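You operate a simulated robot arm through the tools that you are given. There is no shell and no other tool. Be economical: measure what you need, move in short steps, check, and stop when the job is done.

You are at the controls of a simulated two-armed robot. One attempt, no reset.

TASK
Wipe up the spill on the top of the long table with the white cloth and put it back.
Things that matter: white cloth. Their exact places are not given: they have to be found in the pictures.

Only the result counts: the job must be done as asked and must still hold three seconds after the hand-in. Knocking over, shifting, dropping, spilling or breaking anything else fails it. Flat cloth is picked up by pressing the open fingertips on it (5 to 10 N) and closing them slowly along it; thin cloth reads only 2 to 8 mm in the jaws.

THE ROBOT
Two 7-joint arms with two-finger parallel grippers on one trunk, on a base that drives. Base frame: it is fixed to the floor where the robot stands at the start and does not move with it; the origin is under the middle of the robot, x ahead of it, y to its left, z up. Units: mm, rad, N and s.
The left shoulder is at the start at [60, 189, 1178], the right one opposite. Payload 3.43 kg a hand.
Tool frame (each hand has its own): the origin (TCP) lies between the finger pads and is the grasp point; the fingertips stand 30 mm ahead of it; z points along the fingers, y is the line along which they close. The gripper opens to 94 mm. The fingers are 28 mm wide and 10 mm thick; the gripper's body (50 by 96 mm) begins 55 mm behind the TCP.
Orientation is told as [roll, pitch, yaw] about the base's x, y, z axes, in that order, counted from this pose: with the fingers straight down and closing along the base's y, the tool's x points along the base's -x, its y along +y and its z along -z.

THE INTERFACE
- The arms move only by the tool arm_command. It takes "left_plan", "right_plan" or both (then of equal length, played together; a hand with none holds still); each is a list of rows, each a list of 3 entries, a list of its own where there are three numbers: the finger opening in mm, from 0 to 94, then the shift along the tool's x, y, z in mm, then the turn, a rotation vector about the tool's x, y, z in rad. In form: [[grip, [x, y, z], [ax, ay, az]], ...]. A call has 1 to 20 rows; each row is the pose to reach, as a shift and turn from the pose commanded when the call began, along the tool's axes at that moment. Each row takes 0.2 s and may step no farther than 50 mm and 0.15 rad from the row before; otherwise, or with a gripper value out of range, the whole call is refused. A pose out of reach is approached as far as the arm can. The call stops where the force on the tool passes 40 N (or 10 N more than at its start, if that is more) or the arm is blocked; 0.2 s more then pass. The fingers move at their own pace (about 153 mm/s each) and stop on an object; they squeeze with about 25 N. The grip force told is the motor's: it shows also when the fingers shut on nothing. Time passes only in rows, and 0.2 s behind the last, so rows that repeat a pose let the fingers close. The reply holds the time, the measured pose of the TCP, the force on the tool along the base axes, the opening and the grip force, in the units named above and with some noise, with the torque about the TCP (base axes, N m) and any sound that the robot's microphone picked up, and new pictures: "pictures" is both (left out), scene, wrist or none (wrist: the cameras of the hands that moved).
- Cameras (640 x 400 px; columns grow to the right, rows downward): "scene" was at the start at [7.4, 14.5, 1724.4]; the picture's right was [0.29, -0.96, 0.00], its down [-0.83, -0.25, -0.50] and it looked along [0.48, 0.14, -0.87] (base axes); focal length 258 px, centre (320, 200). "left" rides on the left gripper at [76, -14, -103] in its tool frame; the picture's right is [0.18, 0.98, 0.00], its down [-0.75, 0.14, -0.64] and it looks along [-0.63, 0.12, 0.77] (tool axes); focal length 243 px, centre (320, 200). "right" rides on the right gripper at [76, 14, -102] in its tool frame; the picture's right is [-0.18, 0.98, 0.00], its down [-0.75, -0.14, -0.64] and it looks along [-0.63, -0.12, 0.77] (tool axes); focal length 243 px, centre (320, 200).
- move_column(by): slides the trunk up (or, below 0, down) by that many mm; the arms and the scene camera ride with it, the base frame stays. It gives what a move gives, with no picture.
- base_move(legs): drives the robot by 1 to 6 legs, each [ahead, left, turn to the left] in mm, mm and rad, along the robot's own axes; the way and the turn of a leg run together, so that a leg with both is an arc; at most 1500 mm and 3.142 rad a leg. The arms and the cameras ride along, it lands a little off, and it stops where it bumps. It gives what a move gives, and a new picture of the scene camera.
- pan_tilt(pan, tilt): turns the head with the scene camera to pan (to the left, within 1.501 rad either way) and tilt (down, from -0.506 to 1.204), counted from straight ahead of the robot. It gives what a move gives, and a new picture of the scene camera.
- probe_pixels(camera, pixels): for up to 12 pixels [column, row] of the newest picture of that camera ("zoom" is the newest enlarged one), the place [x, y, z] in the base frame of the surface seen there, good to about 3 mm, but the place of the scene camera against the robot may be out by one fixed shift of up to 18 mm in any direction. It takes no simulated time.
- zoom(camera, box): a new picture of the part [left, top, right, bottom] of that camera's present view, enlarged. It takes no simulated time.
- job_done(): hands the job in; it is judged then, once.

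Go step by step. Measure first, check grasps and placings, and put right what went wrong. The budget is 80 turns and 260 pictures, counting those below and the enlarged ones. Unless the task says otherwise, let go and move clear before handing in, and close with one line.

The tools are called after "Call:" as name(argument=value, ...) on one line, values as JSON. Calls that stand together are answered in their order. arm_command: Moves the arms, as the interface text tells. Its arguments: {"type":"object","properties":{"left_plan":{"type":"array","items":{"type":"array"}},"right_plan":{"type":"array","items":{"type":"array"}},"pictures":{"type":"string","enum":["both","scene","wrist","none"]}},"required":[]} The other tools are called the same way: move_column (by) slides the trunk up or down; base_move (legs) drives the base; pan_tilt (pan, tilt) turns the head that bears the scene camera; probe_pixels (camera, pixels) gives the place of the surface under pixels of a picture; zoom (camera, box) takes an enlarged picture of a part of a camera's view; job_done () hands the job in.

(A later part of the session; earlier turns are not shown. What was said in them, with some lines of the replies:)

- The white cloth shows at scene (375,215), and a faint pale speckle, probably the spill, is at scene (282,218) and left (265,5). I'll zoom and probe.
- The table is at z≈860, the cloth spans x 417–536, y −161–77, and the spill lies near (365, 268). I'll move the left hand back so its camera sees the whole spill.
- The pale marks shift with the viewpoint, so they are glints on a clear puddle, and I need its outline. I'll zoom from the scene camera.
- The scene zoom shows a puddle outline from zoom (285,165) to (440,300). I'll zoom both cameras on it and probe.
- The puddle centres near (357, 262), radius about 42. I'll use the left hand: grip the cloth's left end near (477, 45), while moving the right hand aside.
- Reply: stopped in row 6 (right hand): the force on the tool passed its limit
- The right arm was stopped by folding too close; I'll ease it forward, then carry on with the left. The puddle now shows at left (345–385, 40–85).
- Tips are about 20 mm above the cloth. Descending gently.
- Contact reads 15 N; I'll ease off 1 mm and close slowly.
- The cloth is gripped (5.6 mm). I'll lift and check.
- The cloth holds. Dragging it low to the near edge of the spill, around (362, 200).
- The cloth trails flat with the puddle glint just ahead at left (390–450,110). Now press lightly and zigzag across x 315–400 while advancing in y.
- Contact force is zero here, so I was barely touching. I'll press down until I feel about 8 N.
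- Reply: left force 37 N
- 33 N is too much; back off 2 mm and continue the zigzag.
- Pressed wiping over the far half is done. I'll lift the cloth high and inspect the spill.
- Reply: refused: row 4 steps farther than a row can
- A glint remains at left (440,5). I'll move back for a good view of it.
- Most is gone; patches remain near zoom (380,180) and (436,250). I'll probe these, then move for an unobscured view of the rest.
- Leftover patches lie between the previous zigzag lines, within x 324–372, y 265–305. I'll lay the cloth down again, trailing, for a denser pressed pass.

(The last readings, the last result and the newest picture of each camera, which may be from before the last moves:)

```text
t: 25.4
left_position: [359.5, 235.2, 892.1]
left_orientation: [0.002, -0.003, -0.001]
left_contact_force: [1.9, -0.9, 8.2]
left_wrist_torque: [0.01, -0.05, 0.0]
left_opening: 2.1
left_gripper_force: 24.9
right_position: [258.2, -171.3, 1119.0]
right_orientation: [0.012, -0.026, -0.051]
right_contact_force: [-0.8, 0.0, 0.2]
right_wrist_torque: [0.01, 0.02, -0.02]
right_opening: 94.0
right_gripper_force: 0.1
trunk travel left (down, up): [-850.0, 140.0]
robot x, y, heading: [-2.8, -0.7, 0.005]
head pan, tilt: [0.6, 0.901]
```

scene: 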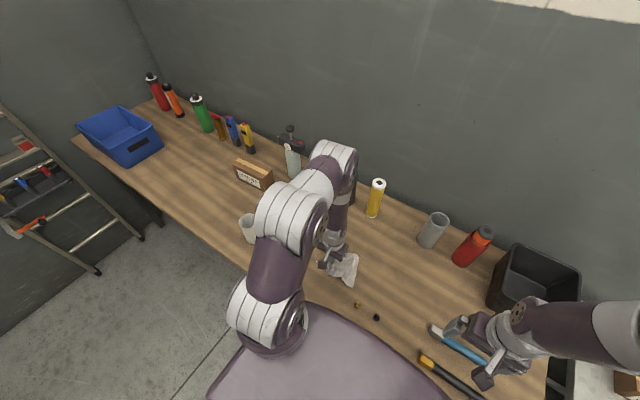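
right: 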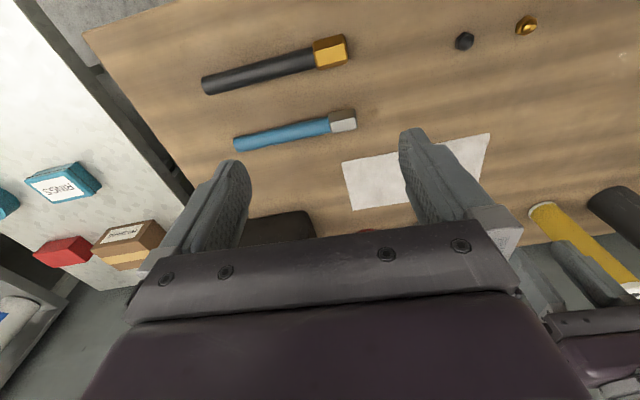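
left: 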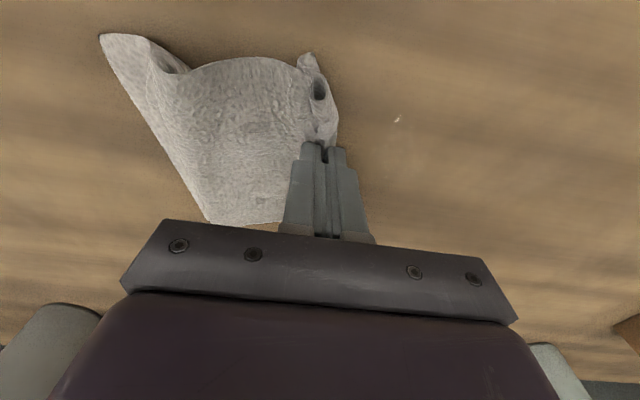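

Pressing at 8 N. Running a dense zigzag now.

Call:
arm_command(left_plan=[[0, [38, 0, 0.3], [0, 0, 0]], [0, [40, 8, 0.3], [0, 0, 0]], [0, [0, 9, 0.3], [0, 0, 0]], [0, [-34, 9, 0.3], [0, 0, 0]], [0, [-34, 18, 0.3], [0, 0, 0]], [0, [4, 18, 0.3], [0, 0, 0]], [0, [42, 18, 0.3], [0, 0, 0]], [0, [42, 27, 0.3], [0, 0, 0]], [0, [4, 27, 0.3], [0, 0, 0]], [0, [-34, 27, 0.3], [0, 0, 0]], [0, [-34, 36, 0.3], [0, 0, 0]], [0, [4, 36, 0.3], [0, 0, 0]], [0, [42, 36, 0.3], [0, 0, 0]], [0, [42, 45, 0.3], [0, 0, 0]], [0, [4, 45, 0.3], [0, 0, 0]], [0, [-34, 45, 0.3], [0, 0, 0]], [0, [-34, 54, 0.3], [0, 0, 0]], [0, [4, 54, 0.3], [0, 0, 0]], [0, [42, 54, 0.3], [0, 0, 0]], [0, [42, 63, 0.3], [0, 0, 0]]], pictures="wrist")

```text
t: 29.6
left_position: [314.1, 296.1, 891.7]
left_orientation: [0.0, 0.003, -0.002]
left_contact_force: [-0.6, -5.8, 17.4]
left_wrist_torque: [-0.22, 0.02, -0.01]
left_opening: 2.2
left_gripper_force: 24.8
right_position: [259.0, -172.1, 1119.4]
right_orientation: [0.012, -0.025, -0.051]
right_contact_force: [-0.8, 0.3, -0.9]
right_wrist_torque: [-0.03, 0.04, -0.01]
right_opening: 94.1
right_gripper_force: 0.0
trunk travel left (down, up): [-850.0, 140.0]
robot x, y, heading: [2.0, 1.8, -0.001]
head pan, tilt: [0.6, 0.901]
```

left: 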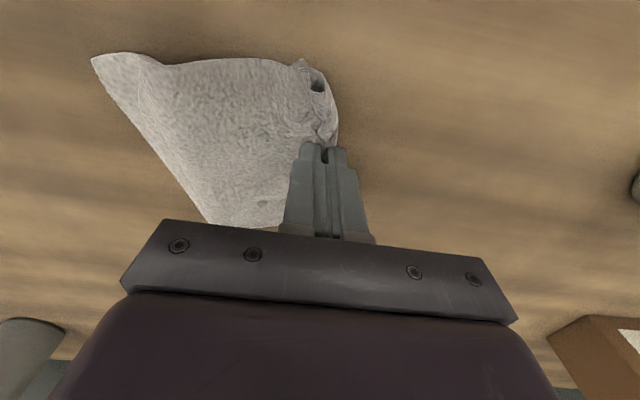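

Two more lines to y≈315, then lift and go to the viewing pose.

Call:
arm_command(left_plan=[[0, [-38, 0, -0.3], [0, 0, 0]], [0, [-78, 0, -0.3], [0, 0, 0]], [0, [-78, 10, -0.3], [0, 0, 0]], [0, [-40, 10, -0.3], [0, 0, 0]], [0, [0, 10, -0.3], [0, 0, 0]], [0, [-20, 18, -0.3], [0, 0, 0]], [0, [-60, 18, -0.3], [0, 0, 0]], [0, [-60, 10, -30], [0, 0, 0]], [0, [-60, 0, -75], [0, 0, 0]], [0, [-60, -15, -120], [0, 0, 0]], [0, [-58, -35, -160], [0, 0, 0]], [0, [-56, -60, -195], [0, 0, 0]], [0, [-55, -95, -225], [0, 0, 0]], [0, [-55, -130, -226], [0, 0, 0]], [0, [-55, -165, -226], [0, 0, 0]]], pictures="wrist")

Call:
zoom(camera="left", box=[370, 10, 498, 90])

Call:
zoom(camera="scene", box=[280, 230, 360, 280])

```text
t: 32.8
left_position: [373.1, 134.2, 1119.0]
left_orientation: [-0.001, 0.001, 0.001]
left_contact_force: [0.0, -0.7, -0.3]
left_wrist_torque: [0.03, -0.02, 0.01]
left_opening: 2.3
left_gripper_force: 25.0
right_position: [260.8, -170.5, 1118.1]
right_orientation: [0.009, -0.025, -0.051]
right_contact_force: [-0.4, 0.8, 0.3]
right_wrist_torque: [0.02, 0.01, -0.03]
right_opening: 94.0
right_gripper_force: 0.0
trunk travel left (down, up): [-850.0, 140.0]
robot x, y, heading: [1.5, 2.1, 0.002]
head pan, tilt: [0.6, 0.901]
```

left: 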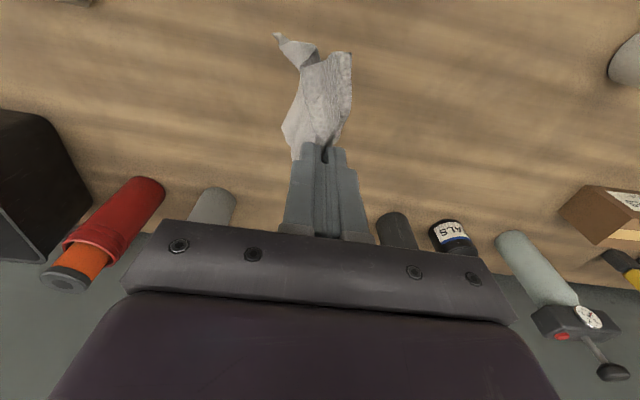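

```text
5.00 times, centred on (434, 50) of left
```

zoom: 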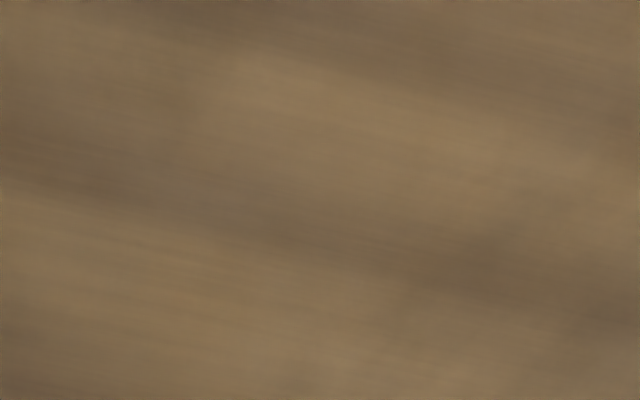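

```text
8.00 times, centred on (320, 255) of scene
```

zoom: 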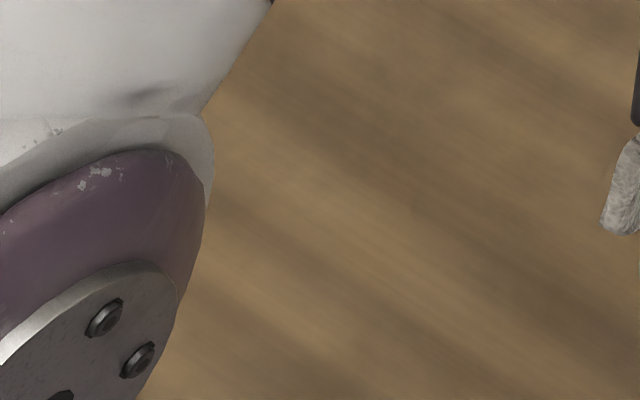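

The spill area is clean in both views. I'll carry the cloth over its home place, with a second-angle look on arrival.

Call:
arm_command(left_plan=[[0, [-35, 0, 0], [0, 0, 0]], [0, [-70, 0, 0], [0, 0, 0]], [0, [-100, 15, 0], [0, 0, 0]]], pictures="wrist")

Call:
zoom(camera="left", box=[380, 0, 508, 80])

Call:
arm_command(left_plan=[[0, [-4, -40, 0], [0, 0, 0]], [0, [-4, -80, 0], [0, 0, 0]], [0, [-4, -120, 0], [0, 0, 0]], [0, [-4, -160, 0], [0, 0, 0]], [0, [-4, -200, 0], [0, 0, 0]], [0, [-4, -240, 0], [0, 0, 0]], [0, [-4, -275, 0], [0, 0, 0]], [0, [-4, -300, 0], [0, 0, 0]], [0, [-4, -300, 0], [0, 0, 0]]])

```text
t: 33.6
left_position: [473.7, 150.0, 1117.7]
left_orientation: [0.0, 0.002, 0.0]
left_contact_force: [0.5, 0.5, 0.3]
left_wrist_torque: [0.0, 0.0, 0.02]
left_opening: 2.1
left_gripper_force: 25.0
right_position: [259.9, -170.6, 1119.3]
right_orientation: [0.009, -0.024, -0.05]
right_contact_force: [0.8, 0.7, 0.0]
right_wrist_torque: [0.01, 0.0, 0.01]
right_opening: 94.0
right_gripper_force: 0.0
trunk travel left (down, up): [-850.0, 140.0]
robot x, y, heading: [0.4, -4.4, 0.0]
head pan, tilt: [0.6, 0.901]
```

left: 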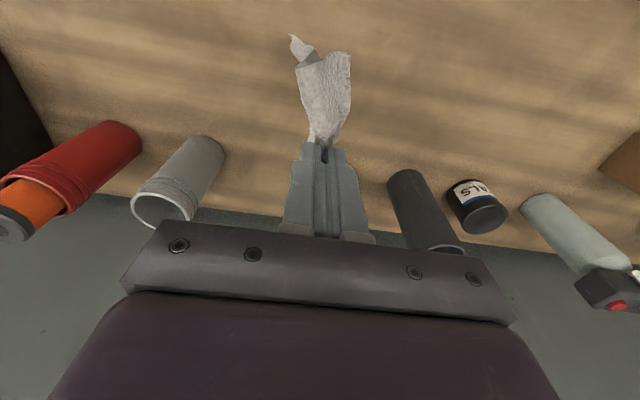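

```text
5.00 times, centred on (444, 40) of left
```

zoom: 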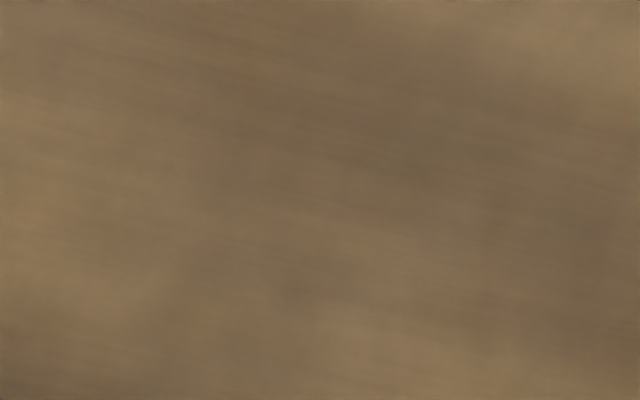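

```text
t: 35.6
left_position: [463.8, -137.8, 1107.1]
left_orientation: [-0.001, 0.002, 0.001]
left_contact_force: [0.4, -0.8, -0.3]
left_wrist_torque: [0.0, -0.03, -0.05]
left_opening: 2.4
left_gripper_force: 24.9
left hand out of reach, approached as far as the arm can: row 7, 8, 9
right_position: [261.2, -170.5, 1120.5]
right_orientation: [0.009, -0.025, -0.051]
right_contact_force: [-0.4, 0.2, 0.4]
right_wrist_torque: [-0.01, -0.01, -0.01]
right_opening: 94.0
right_gripper_force: 0.0
trunk travel left (down, up): [-850.0, 140.0]
robot x, y, heading: [-1.6, -1.7, 0.001]
head pan, tilt: [0.6, 0.901]
```

scene: 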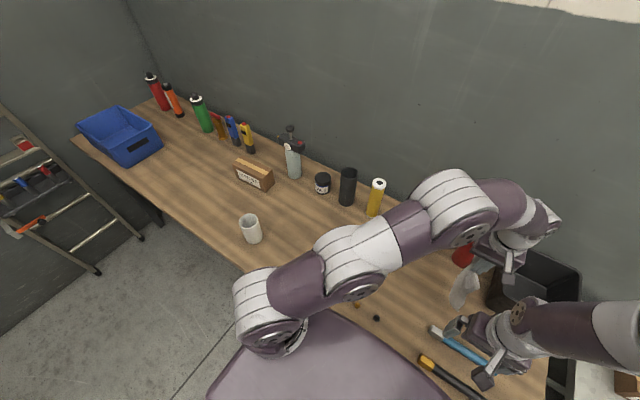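
left: 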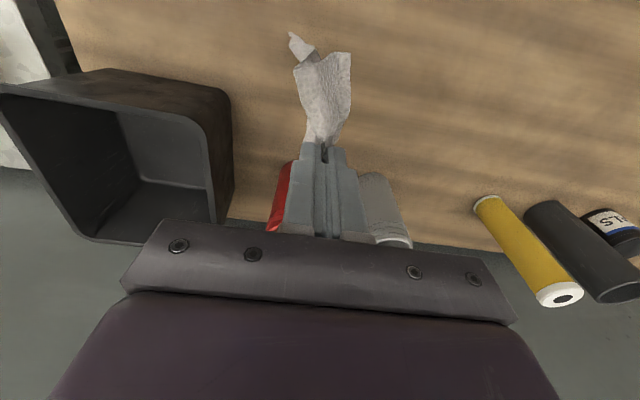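

Near reach limit but in position at (464, −138). I'll lower until the far end touches and then arc the hand to y≈34 to lay it out.

Call:
arm_command(left_plan=[[0, [0, 0, 22], [0, 0, 0]], [0, [0, 0, 44], [0, 0, 0]], [0, [0, 0, 50], [0, 0, 0]], [0, [-3, 22, 52], [0, 0, 0]], [0, [-5, 44, 56], [0, 0, 0]], [0, [-7, 65, 63], [0, 0, 0]], [0, [-9, 85, 72], [0, 0, 0]], [0, [-11, 104, 84], [0, 0, 0]], [0, [-12, 120, 98], [0, 0, 0]], [0, [-13, 135, 113], [0, 0, 0]], [0, [-13, 147, 131], [0, 0, 0]], [0, [-13, 157, 150], [0, 0, 0]], [0, [-13, 164, 170], [0, 0, 0]], [0, [-13, 169, 190], [0, 0, 0]], [0, [-13, 174, 205], [0, 0, 0]], [0, [-13, 178, 211], [0, 0, 0]]])

```text
t: 39.0
left_position: [475.0, 38.2, 898.1]
left_orientation: [0.0, 0.0, -0.001]
left_contact_force: [0.7, 1.0, 2.4]
left_wrist_torque: [0.04, -0.01, 0.0]
left_opening: 2.3
left_gripper_force: 25.2
right_position: [260.8, -170.0, 1118.7]
right_orientation: [0.009, -0.024, -0.05]
right_contact_force: [0.1, 0.4, 0.7]
right_wrist_torque: [0.0, 0.02, -0.02]
right_opening: 94.0
right_gripper_force: 0.0
trunk travel left (down, up): [-850.0, 140.0]
robot x, y, heading: [4.3, -1.6, 0.002]
head pan, tilt: [0.6, 0.901]
```

scene: 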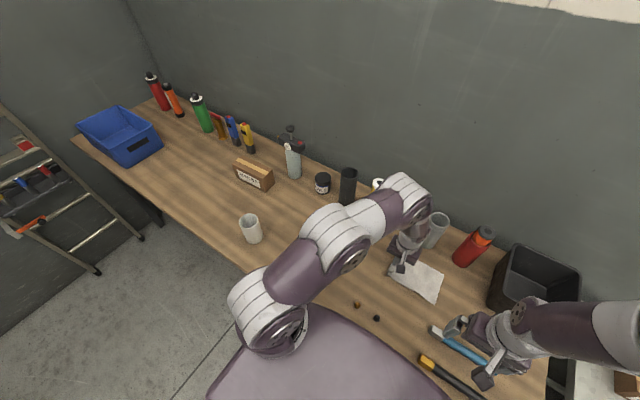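
left: 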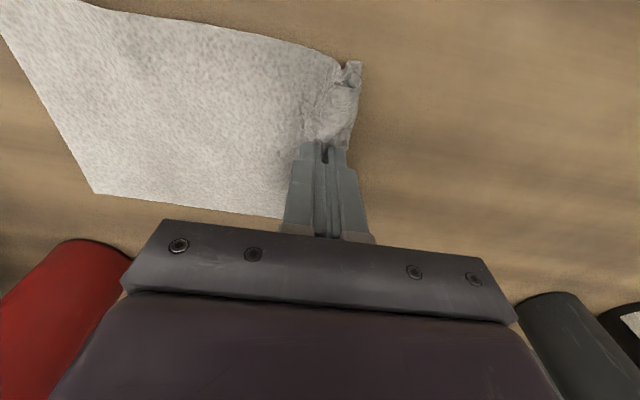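

Laid beautifully. Checking the corners against the original before letting go.

Call:
probe_pixels(camera="left", pixels=[[97, 190], [5, 20], [85, 4], [280, 214], [340, 58], [352, 100]])

Call:
probe_pixels(camera="scene", pixels=[[434, 302], [444, 268], [392, 278], [410, 280]])

Call:
zoom(camera="scene", box=[360, 230, 480, 310])

```text
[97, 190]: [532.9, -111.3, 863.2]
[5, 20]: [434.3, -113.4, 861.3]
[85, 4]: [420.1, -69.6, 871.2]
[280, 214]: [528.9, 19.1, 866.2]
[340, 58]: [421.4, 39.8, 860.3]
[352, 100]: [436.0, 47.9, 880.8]
```

```text
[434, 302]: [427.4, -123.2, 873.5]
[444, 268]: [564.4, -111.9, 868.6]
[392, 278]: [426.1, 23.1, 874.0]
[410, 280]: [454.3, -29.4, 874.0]
```

```text
5.00 times, centred on (420, 270) of scene
```

zoom: 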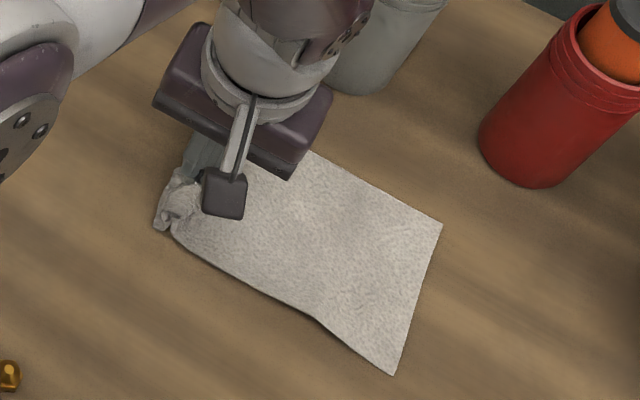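

The far end is at y≈−112, with slack bunched at the fingers. I'll press lightly and open the fingers to spread the fold.

Call:
arm_command(left_plan=[[0, [0, 0, 3], [0, 0, 0]], [0, [0, 0, 5], [0, 0, 0]], [6, [0, 0, 5.5], [0, 0, 0]], [14, [0, 0, 5.5], [0, 0, 0]], [22, [0, 0, 5.5], [0, 0, 0]], [30, [0, 0, 5.5], [0, 0, 0]], [38, [0, 0, 5.5], [0, 0, 0]], [46, [0, 0, 5.5], [0, 0, 0]], [54, [0, 0, 5.5], [0, 0, 0]], [62, [0, 0, 5.5], [0, 0, 0]], [70, [0, 0, 5.5], [0, 0, 0]]], pictures="wrist")

```text
t: 41.4
left_position: [473.7, 39.9, 892.4]
left_orientation: [-0.002, -0.003, 0.001]
left_contact_force: [-0.1, 10.7, 25.2]
left_wrist_torque: [-0.53, 0.0, 0.03]
left_opening: 64.1
left_gripper_force: 0.0
right_position: [258.9, -169.4, 1119.5]
right_orientation: [0.009, -0.027, -0.051]
right_contact_force: [-0.5, 0.8, -1.0]
right_wrist_torque: [-0.02, 0.02, 0.05]
right_opening: 93.7
right_gripper_force: 0.2
trunk travel left (down, up): [-850.0, 140.0]
robot x, y, heading: [-2.3, -1.8, -0.0]
head pan, tilt: [0.6, 0.901]
```

left: 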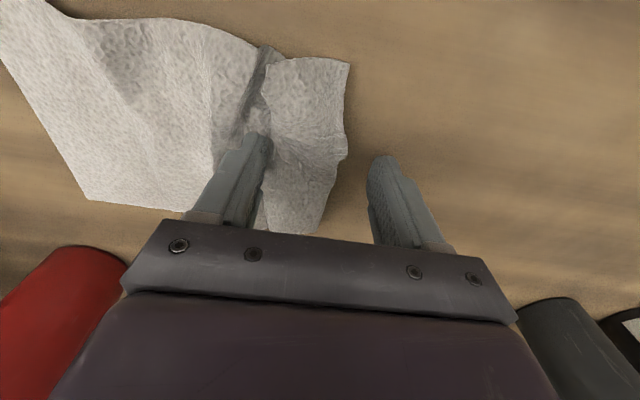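

The end has opened out. Lifting away to look.

Call:
arm_command(left_plan=[[70, [0, 0, -5], [0, 0, 0]], [70, [0, 0, -30], [0, 0, 0]], [70, [0, 0, -70], [0, 0, 0]], [70, [20, 0, -115], [0, 0, 0]], [70, [50, 0, -150], [0, 0, 0]], [70, [85, 10, -180], [0, 0, 0]], [70, [120, 10, -205], [0, 0, 0]]])

```text
t: 43.0
left_position: [351.0, 51.3, 1097.8]
left_orientation: [0.0, 0.001, -0.001]
left_contact_force: [-1.0, -0.8, 0.4]
left_wrist_torque: [-0.01, -0.05, -0.06]
left_opening: 70.0
left_gripper_force: 0.0
right_position: [258.3, -170.6, 1118.8]
right_orientation: [0.011, -0.026, -0.051]
right_contact_force: [-0.2, -1.0, 0.2]
right_wrist_torque: [0.0, -0.01, -0.01]
right_opening: 94.1
right_gripper_force: 0.0
trunk travel left (down, up): [-850.0, 140.0]
robot x, y, heading: [-1.7, 0.5, 0.003]
head pan, tilt: [0.6, 0.901]
```

scene: 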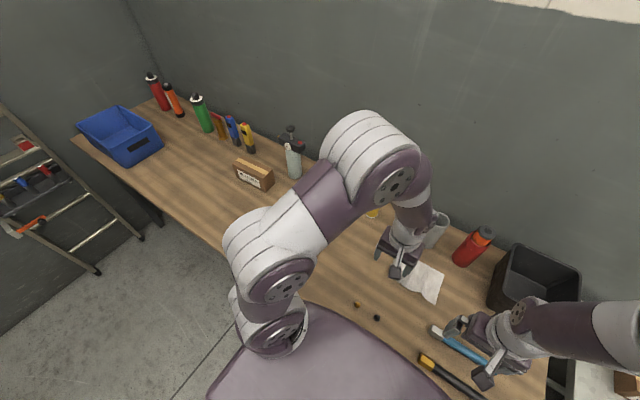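
left: 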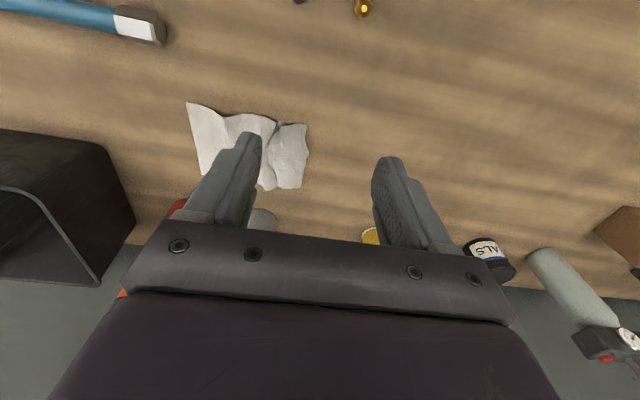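

Call:
arm_command(left_plan=[[70, [20, 45, 0], [0, 0, 0]], [70, [40, 90, 0], [0, 0, 0]], [70, [40, 130, 0], [0, 0, 0]]])

Call:
zoom(camera="scene", box=[360, 230, 480, 310])

Call:
zoom(camera="scene", box=[280, 230, 360, 280])

Call:
zoom(camera="left", box=[60, 80, 220, 180])

```text
t: 43.8
left_position: [316.0, 180.0, 1096.0]
left_orientation: [0.001, 0.002, 0.0]
left_contact_force: [-0.6, -0.3, -1.1]
left_wrist_torque: [-0.03, 0.04, -0.02]
left_opening: 70.1
left_gripper_force: 0.0
right_position: [261.9, -170.0, 1118.3]
right_orientation: [0.009, -0.022, -0.051]
right_contact_force: [-0.1, 0.9, 0.3]
right_wrist_torque: [-0.03, 0.0, -0.03]
right_opening: 94.0
right_gripper_force: 0.0
trunk travel left (down, up): [-850.0, 140.0]
robot x, y, heading: [-0.3, -0.9, -0.0]
head pan, tilt: [0.6, 0.901]
```

scene: 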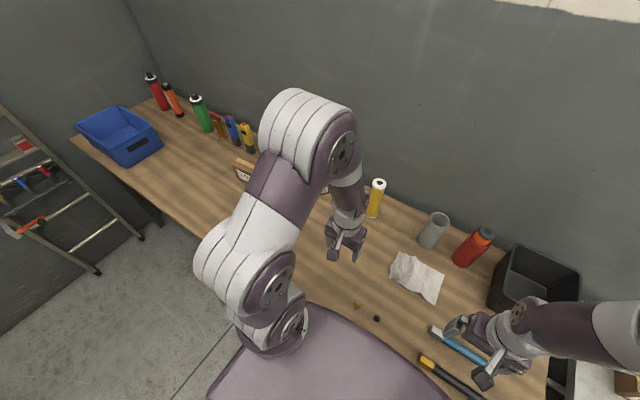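
left: 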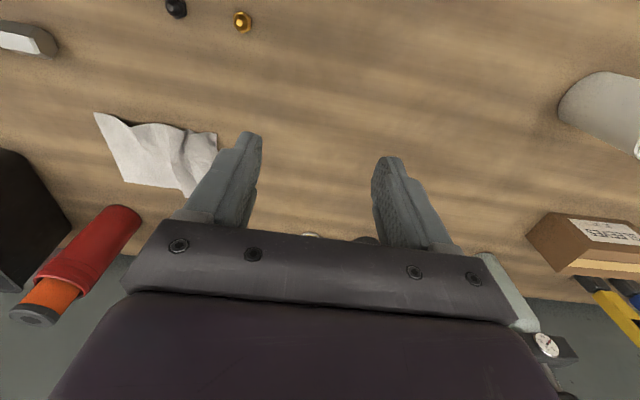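

```text
5.00 times, centred on (420, 270) of scene
```

zoom: 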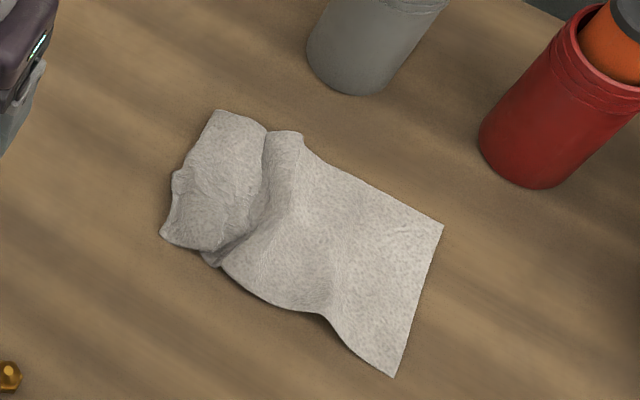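

```text
8.00 times, centred on (320, 255) of scene
```

zoom: 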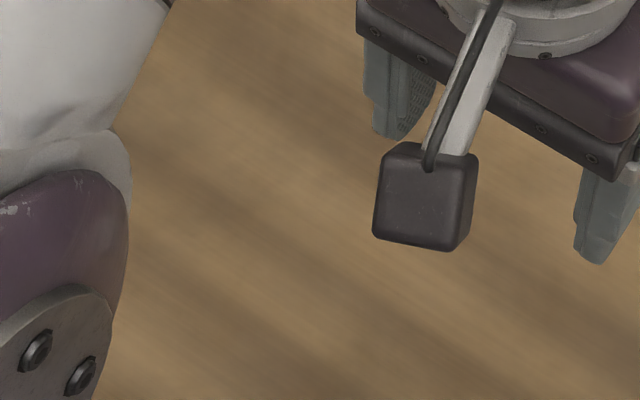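

```text
4.00 times, centred on (140, 130) of left
```

zoom: 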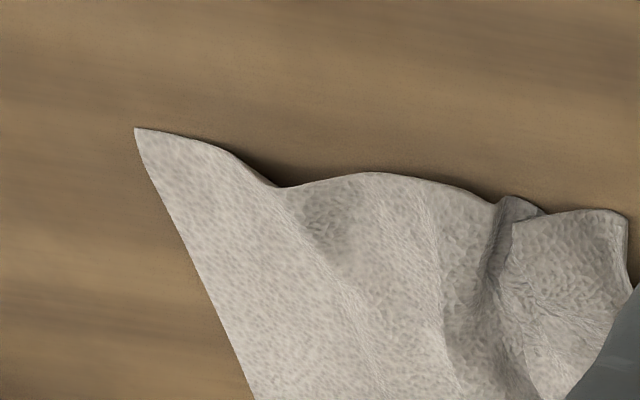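

The cloth lies at home but wrinkled, spanning roughly y −118 to 42. I'll press on the end patch with the left fingertips and drag it out toward y=77.

Call:
probe_pixels(camera="scene", pixels=[[391, 277], [403, 253], [398, 268], [402, 280], [434, 304], [448, 275]])

Call:
arm_command(left_plan=[[20, [-35, -40, 20], [0, 0, 0]], [20, [-70, -75, 40], [0, 0, 0]], [20, [-105, -110, 60], [0, 0, 0]], [20, [-140, -140, 80], [0, 0, 0]], [20, [-161, -150, 115], [0, 0, 0]], [20, [-161, -152, 150], [0, 0, 0]], [20, [-161, -152, 180], [0, 0, 0]]], pictures="wrist")

```text
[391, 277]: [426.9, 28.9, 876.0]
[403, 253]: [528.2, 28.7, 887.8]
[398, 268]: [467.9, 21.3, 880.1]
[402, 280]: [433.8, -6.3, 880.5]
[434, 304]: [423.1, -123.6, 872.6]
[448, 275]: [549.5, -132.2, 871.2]
```

```text
refused: row 1 steps farther than a row can; nothing moved
```

Call:
arm_command(left_plan=[[0, [-30, -30, 10], [0, 0, 0]], [0, [-60, -60, 20], [0, 0, 0]], [0, [-90, -90, 30], [0, 0, 0]], [0, [-120, -115, 45], [0, 0, 0]], [0, [-145, -135, 70], [0, 0, 0]], [0, [-161, -151, 105], [0, 0, 0]], [0, [-161, -151, 145], [0, 0, 0]], [0, [-161, -151, 175], [0, 0, 0]]], pictures="wrist")

```text
t: 45.6
left_position: [478.4, 27.4, 921.7]
left_orientation: [0.0, 0.001, -0.001]
left_contact_force: [-0.1, 0.0, 0.2]
left_wrist_torque: [0.02, -0.03, 0.02]
left_opening: 0.1
left_gripper_force: 25.3
right_position: [260.9, -170.5, 1119.3]
right_orientation: [0.009, -0.024, -0.049]
right_contact_force: [0.2, -0.2, -0.8]
right_wrist_torque: [0.01, 0.03, 0.01]
right_opening: 93.9
right_gripper_force: 0.0
trunk travel left (down, up): [-850.0, 140.0]
robot x, y, heading: [1.3, -0.7, 0.001]
head pan, tilt: [0.6, 0.901]
```

left: 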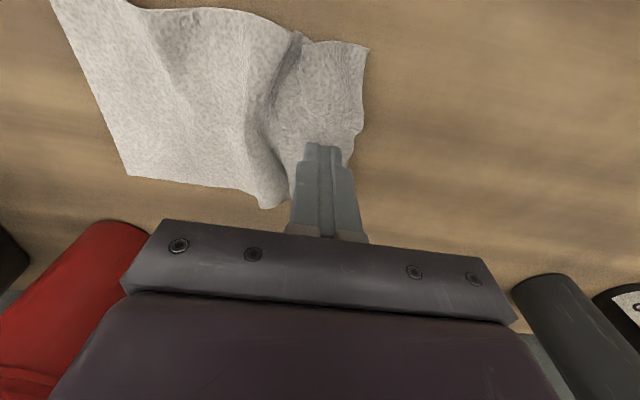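

Call:
arm_command(left_plan=[[0, [0, 0, 15], [0, 0, 0]], [0, [0, 0, 25], [0, 0, 0]], [0, [0, 0, 29], [0, 0, 0]], [0, [0, 0, 30.5], [0, 0, 0]], [0, [0, 5, 30.5], [0, 0, 0]], [0, [0, 12, 30.5], [0, 0, 0]], [0, [0, 19, 30.5], [0, 0, 0]], [0, [0, 26, 30.5], [0, 0, 0]], [0, [0, 33, 30.5], [0, 0, 0]], [0, [0, 38, 30.5], [0, 0, 0]]], pictures="wrist")

```text
t: 47.8
left_position: [475.4, 66.2, 890.9]
left_orientation: [0.0, -0.001, -0.001]
left_contact_force: [1.5, -6.6, 19.4]
left_wrist_torque: [-0.37, 0.0, 0.03]
left_opening: 0.2
left_gripper_force: 25.0
right_position: [259.0, -171.9, 1120.6]
right_orientation: [0.011, -0.027, -0.05]
right_contact_force: [-0.6, -1.1, -0.1]
right_wrist_torque: [0.02, 0.01, -0.01]
right_opening: 93.9
right_gripper_force: 0.1
trunk travel left (down, up): [-850.0, 140.0]
robot x, y, heading: [0.0, -3.3, 0.004]
head pan, tilt: [0.6, 0.901]
```

left: 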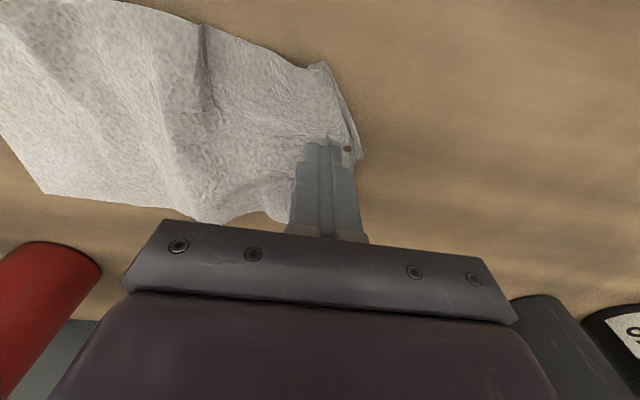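

The fold pulled out nicely. Lifting off and measuring, including the bin next to the far end.

Call:
arm_command(left_plan=[[0, [0, 0, -20], [0, 0, 0]], [0, [10, 10, -60], [0, 0, 0]], [0, [20, 30, -100], [0, 0, 0]], [0, [40, 60, -130], [0, 0, 0]], [0, [65, 90, -155], [0, 0, 0]], [0, [90, 120, -175], [0, 0, 0]], [0, [120, 150, -190], [0, 0, 0]]])

Call:
zoom(camera="scene", box=[370, 230, 490, 310])

Call:
probe_pixels(camera="scene", pixels=[[495, 270], [512, 245], [490, 295], [576, 270], [434, 304], [447, 277], [400, 255], [386, 272]])

```text
t: 49.4
left_position: [356.3, 221.0, 1082.4]
left_orientation: [-0.001, 0.002, -0.002]
left_contact_force: [0.0, 0.6, -0.2]
left_wrist_torque: [-0.02, -0.04, -0.02]
left_opening: 0.0
left_gripper_force: 25.1
right_position: [258.6, -170.5, 1118.6]
right_orientation: [0.008, -0.025, -0.051]
right_contact_force: [0.2, 0.9, -0.2]
right_wrist_torque: [-0.03, 0.01, 0.01]
right_opening: 94.1
right_gripper_force: 0.1
trunk travel left (down, up): [-850.0, 140.0]
robot x, y, heading: [-0.3, -0.3, 0.002]
head pan, tilt: [0.6, 0.901]
```

scene: 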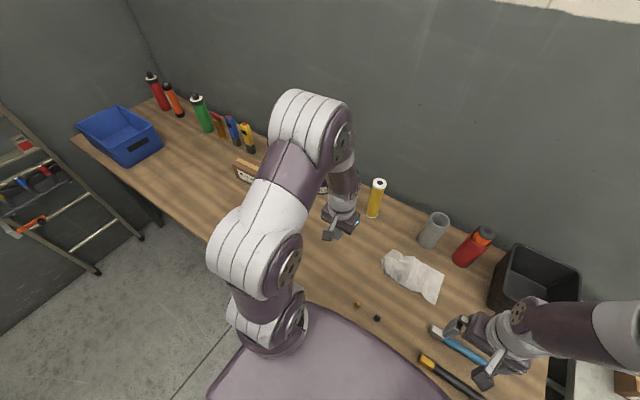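
left: 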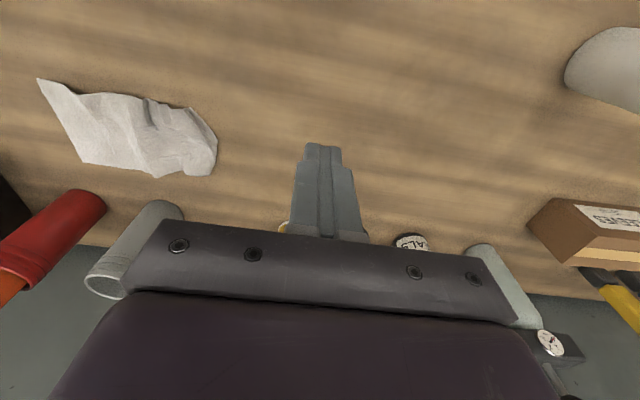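

```text
5.00 times, centred on (430, 270) of scene
```

zoom: 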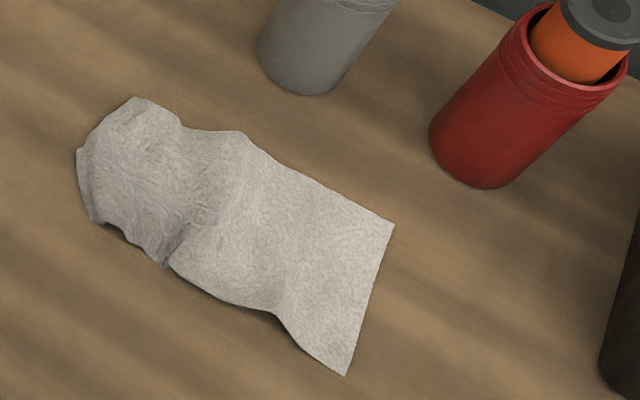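

```text
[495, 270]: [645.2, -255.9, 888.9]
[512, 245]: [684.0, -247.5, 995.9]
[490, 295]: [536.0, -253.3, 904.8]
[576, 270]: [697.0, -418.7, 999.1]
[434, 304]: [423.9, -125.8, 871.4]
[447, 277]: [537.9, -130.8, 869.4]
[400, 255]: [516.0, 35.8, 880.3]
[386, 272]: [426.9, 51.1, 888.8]
```

Now y spans about −116 to 70. I'll use the right hand to press the far end near (478, −95) and drag it 40 mm toward −y.

Call:
arm_command(right_plan=[[0, [-40, 15, 0], [0, 0, 0]], [0, [-80, 30, 0], [0, 0, 0]], [0, [-120, 45, 0], [0, 0, 0]], [0, [-160, 60, 10], [0, 0, 0]], [0, [-195, 75, 30], [0, 0, 0]], [0, [-215, 86, 70], [0, 0, 0]], [0, [-215, 86, 115], [0, 0, 0]], [0, [-215, 86, 160], [0, 0, 0]], [0, [-215, 86, 185], [0, 0, 0]]])

```text
t: 51.4
left_position: [357.7, 218.9, 1081.8]
left_orientation: [0.002, 0.002, 0.0]
left_contact_force: [-0.6, -0.2, -0.3]
left_wrist_torque: [-0.02, 0.02, 0.03]
left_opening: 0.0
left_gripper_force: 25.3
right_position: [484.0, -91.4, 941.1]
right_orientation: [0.009, -0.025, -0.051]
right_contact_force: [0.5, -1.1, 0.6]
right_wrist_torque: [-0.02, 0.0, -0.03]
right_opening: 0.0
right_gripper_force: 25.5
trunk travel left (down, up): [-850.0, 140.0]
robot x, y, heading: [-0.9, 1.5, -0.002]
head pan, tilt: [0.6, 0.901]
```

scene: 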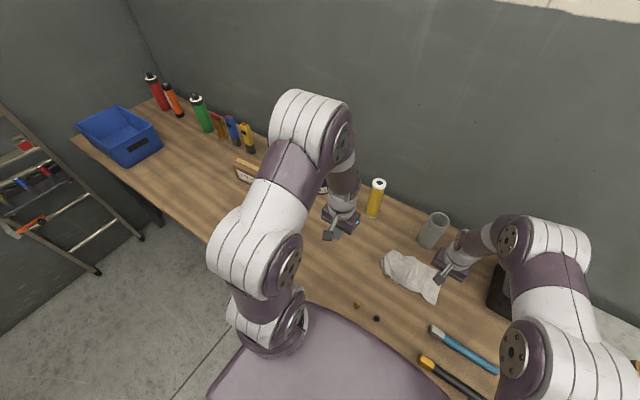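
right: 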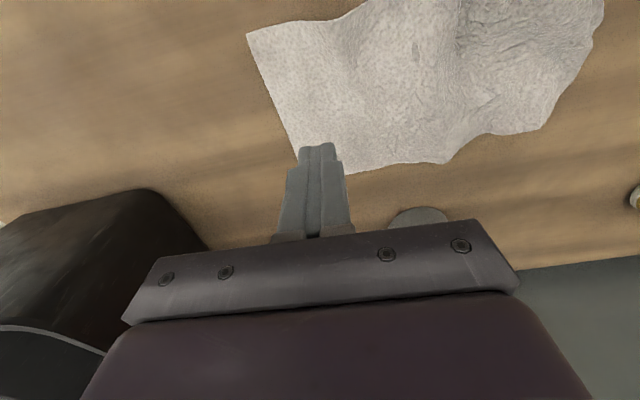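

Call:
arm_command(right_plan=[[0, [8, 0, 25], [0, 0, 0]], [0, [8, 0, 40], [0, 0, 0]], [0, [8, 0, 47], [0, 0, 0]], [0, [8, 0, 49.5], [0, 0, 0]]], pictures="wrist")

```text
t: 52.4
left_position: [356.8, 220.7, 1082.4]
left_orientation: [0.001, 0.001, -0.001]
left_contact_force: [0.0, 0.5, 0.5]
left_wrist_torque: [0.0, 0.01, 0.01]
left_opening: 0.0
left_gripper_force: 24.8
right_position: [477.5, -91.1, 892.1]
right_orientation: [0.008, -0.027, -0.05]
right_contact_force: [0.4, 0.1, 4.1]
right_wrist_torque: [-0.02, 0.06, -0.03]
right_opening: 0.0
right_gripper_force: 25.1
trunk travel left (down, up): [-850.0, 140.0]
robot x, y, heading: [0.8, -0.3, 0.001]
head pan, tilt: [0.6, 0.901]
```

right: 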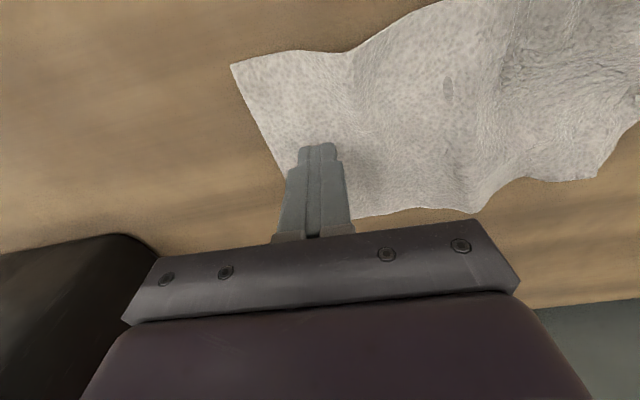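

Contact at 4 N on the end. Press a little more and drag −y by 42 mm.

Call:
arm_command(right_plan=[[0, [0, 0, 0.8], [0, 0, 0]], [0, [0, -6, 0.8], [0, 0, 0]], [0, [0, -13, 0.8], [0, 0, 0]], [0, [0, -20, 0.8], [0, 0, 0]], [0, [0, -27, 0.8], [0, 0, 0]], [0, [0, -34, 0.8], [0, 0, 0]], [0, [0, -42, 0.8], [0, 0, 0]], [0, [0, -42, -15], [0, 0, 0]], [0, [0, -42, -55], [0, 0, 0]], [0, [0, -42, -95], [0, 0, 0]], [0, [10, -42, -140], [0, 0, 0]], [0, [50, -42, -165], [0, 0, 0]], [0, [95, -42, -185], [0, 0, 0]], [0, [140, -42, -195], [0, 0, 0]], [0, [185, -42, -205], [0, 0, 0]], [0, [215, -55, -215], [0, 0, 0]]])

Call:
zoom(camera="scene", box=[370, 230, 490, 310])

Call:
probe_pixels(camera="right", pixels=[[344, 170], [350, 209], [480, 150], [485, 180]])

```text
t: 55.8
left_position: [356.4, 217.8, 1082.0]
left_orientation: [0.0, -0.001, 0.0]
left_contact_force: [0.4, 0.2, 0.7]
left_wrist_torque: [0.01, -0.06, -0.05]
left_opening: 0.0
left_gripper_force: 24.7
right_position: [253.4, -139.3, 1100.3]
right_orientation: [0.011, -0.025, -0.05]
right_contact_force: [-0.5, 0.1, 0.1]
right_wrist_torque: [0.03, -0.01, 0.0]
right_opening: 0.0
right_gripper_force: 25.0
trunk travel left (down, up): [-850.0, 140.0]
robot x, y, heading: [1.8, 0.0, -0.002]
head pan, tilt: [0.6, 0.901]
```

scene: 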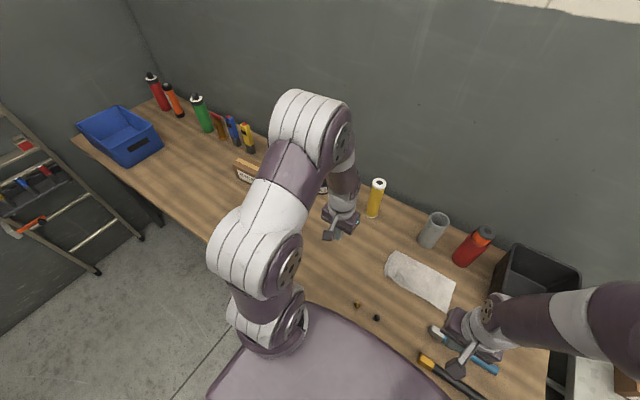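
right: 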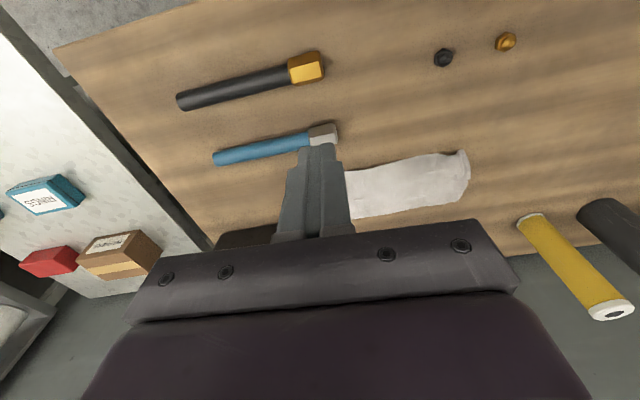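

```text
5.00 times, centred on (430, 270) of scene
```

zoom: 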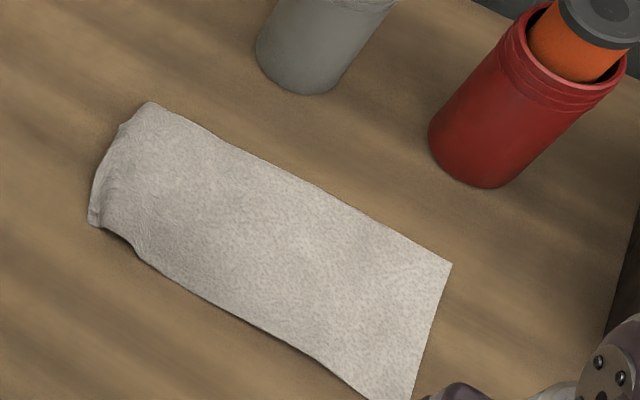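

```text
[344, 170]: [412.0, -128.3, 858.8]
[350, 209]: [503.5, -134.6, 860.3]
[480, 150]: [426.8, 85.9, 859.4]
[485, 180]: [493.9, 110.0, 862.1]
```

The cloth is flat again at its original place. One last zoom on the spill area from both cameras.

Call:
zoom(camera="left", box=[290, 10, 450, 110])

Call:
zoom(camera="right", box=[480, 40, 640, 140])

Call:
zoom(camera="scene", box=[280, 230, 360, 280])

```text
4.00 times, centred on (370, 60) of left
```

zoom: 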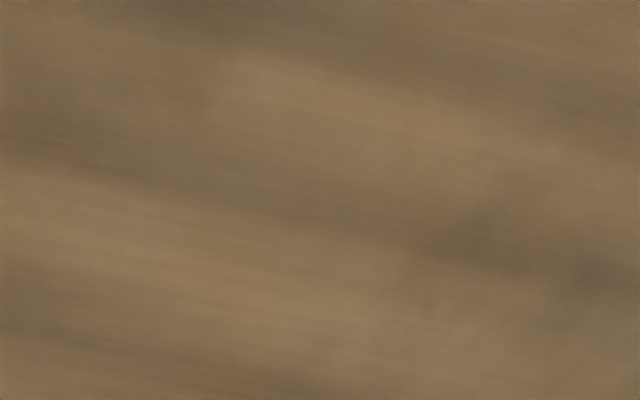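

```text
4.00 times, centred on (560, 90) of right
```

zoom: 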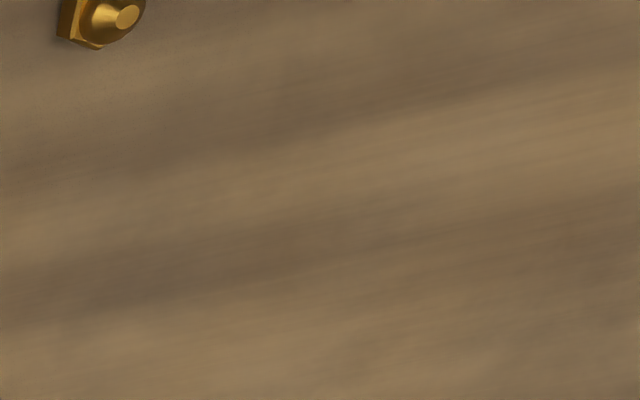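

```text
8.00 times, centred on (320, 255) of scene
```

zoom: 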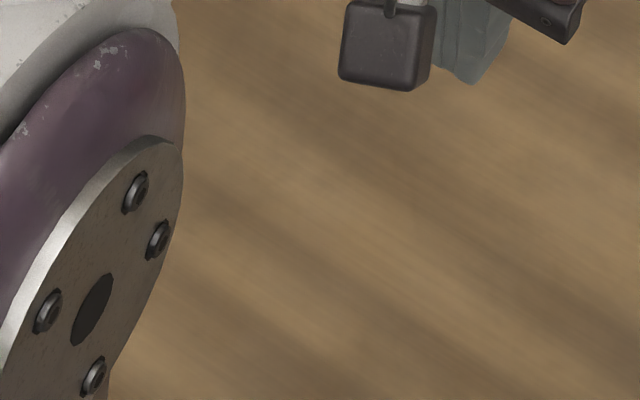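

All three views show clean wood, the cloth is back in place, and both hands are clear; handing in.

Call:
job_done()

```text
The job is handed in.
```

I wiped up the spill, and all three cameras show clean wood there. The white cloth is laid flat, back within about 10–15 mm of its original place, with a slight crumple at its left end.
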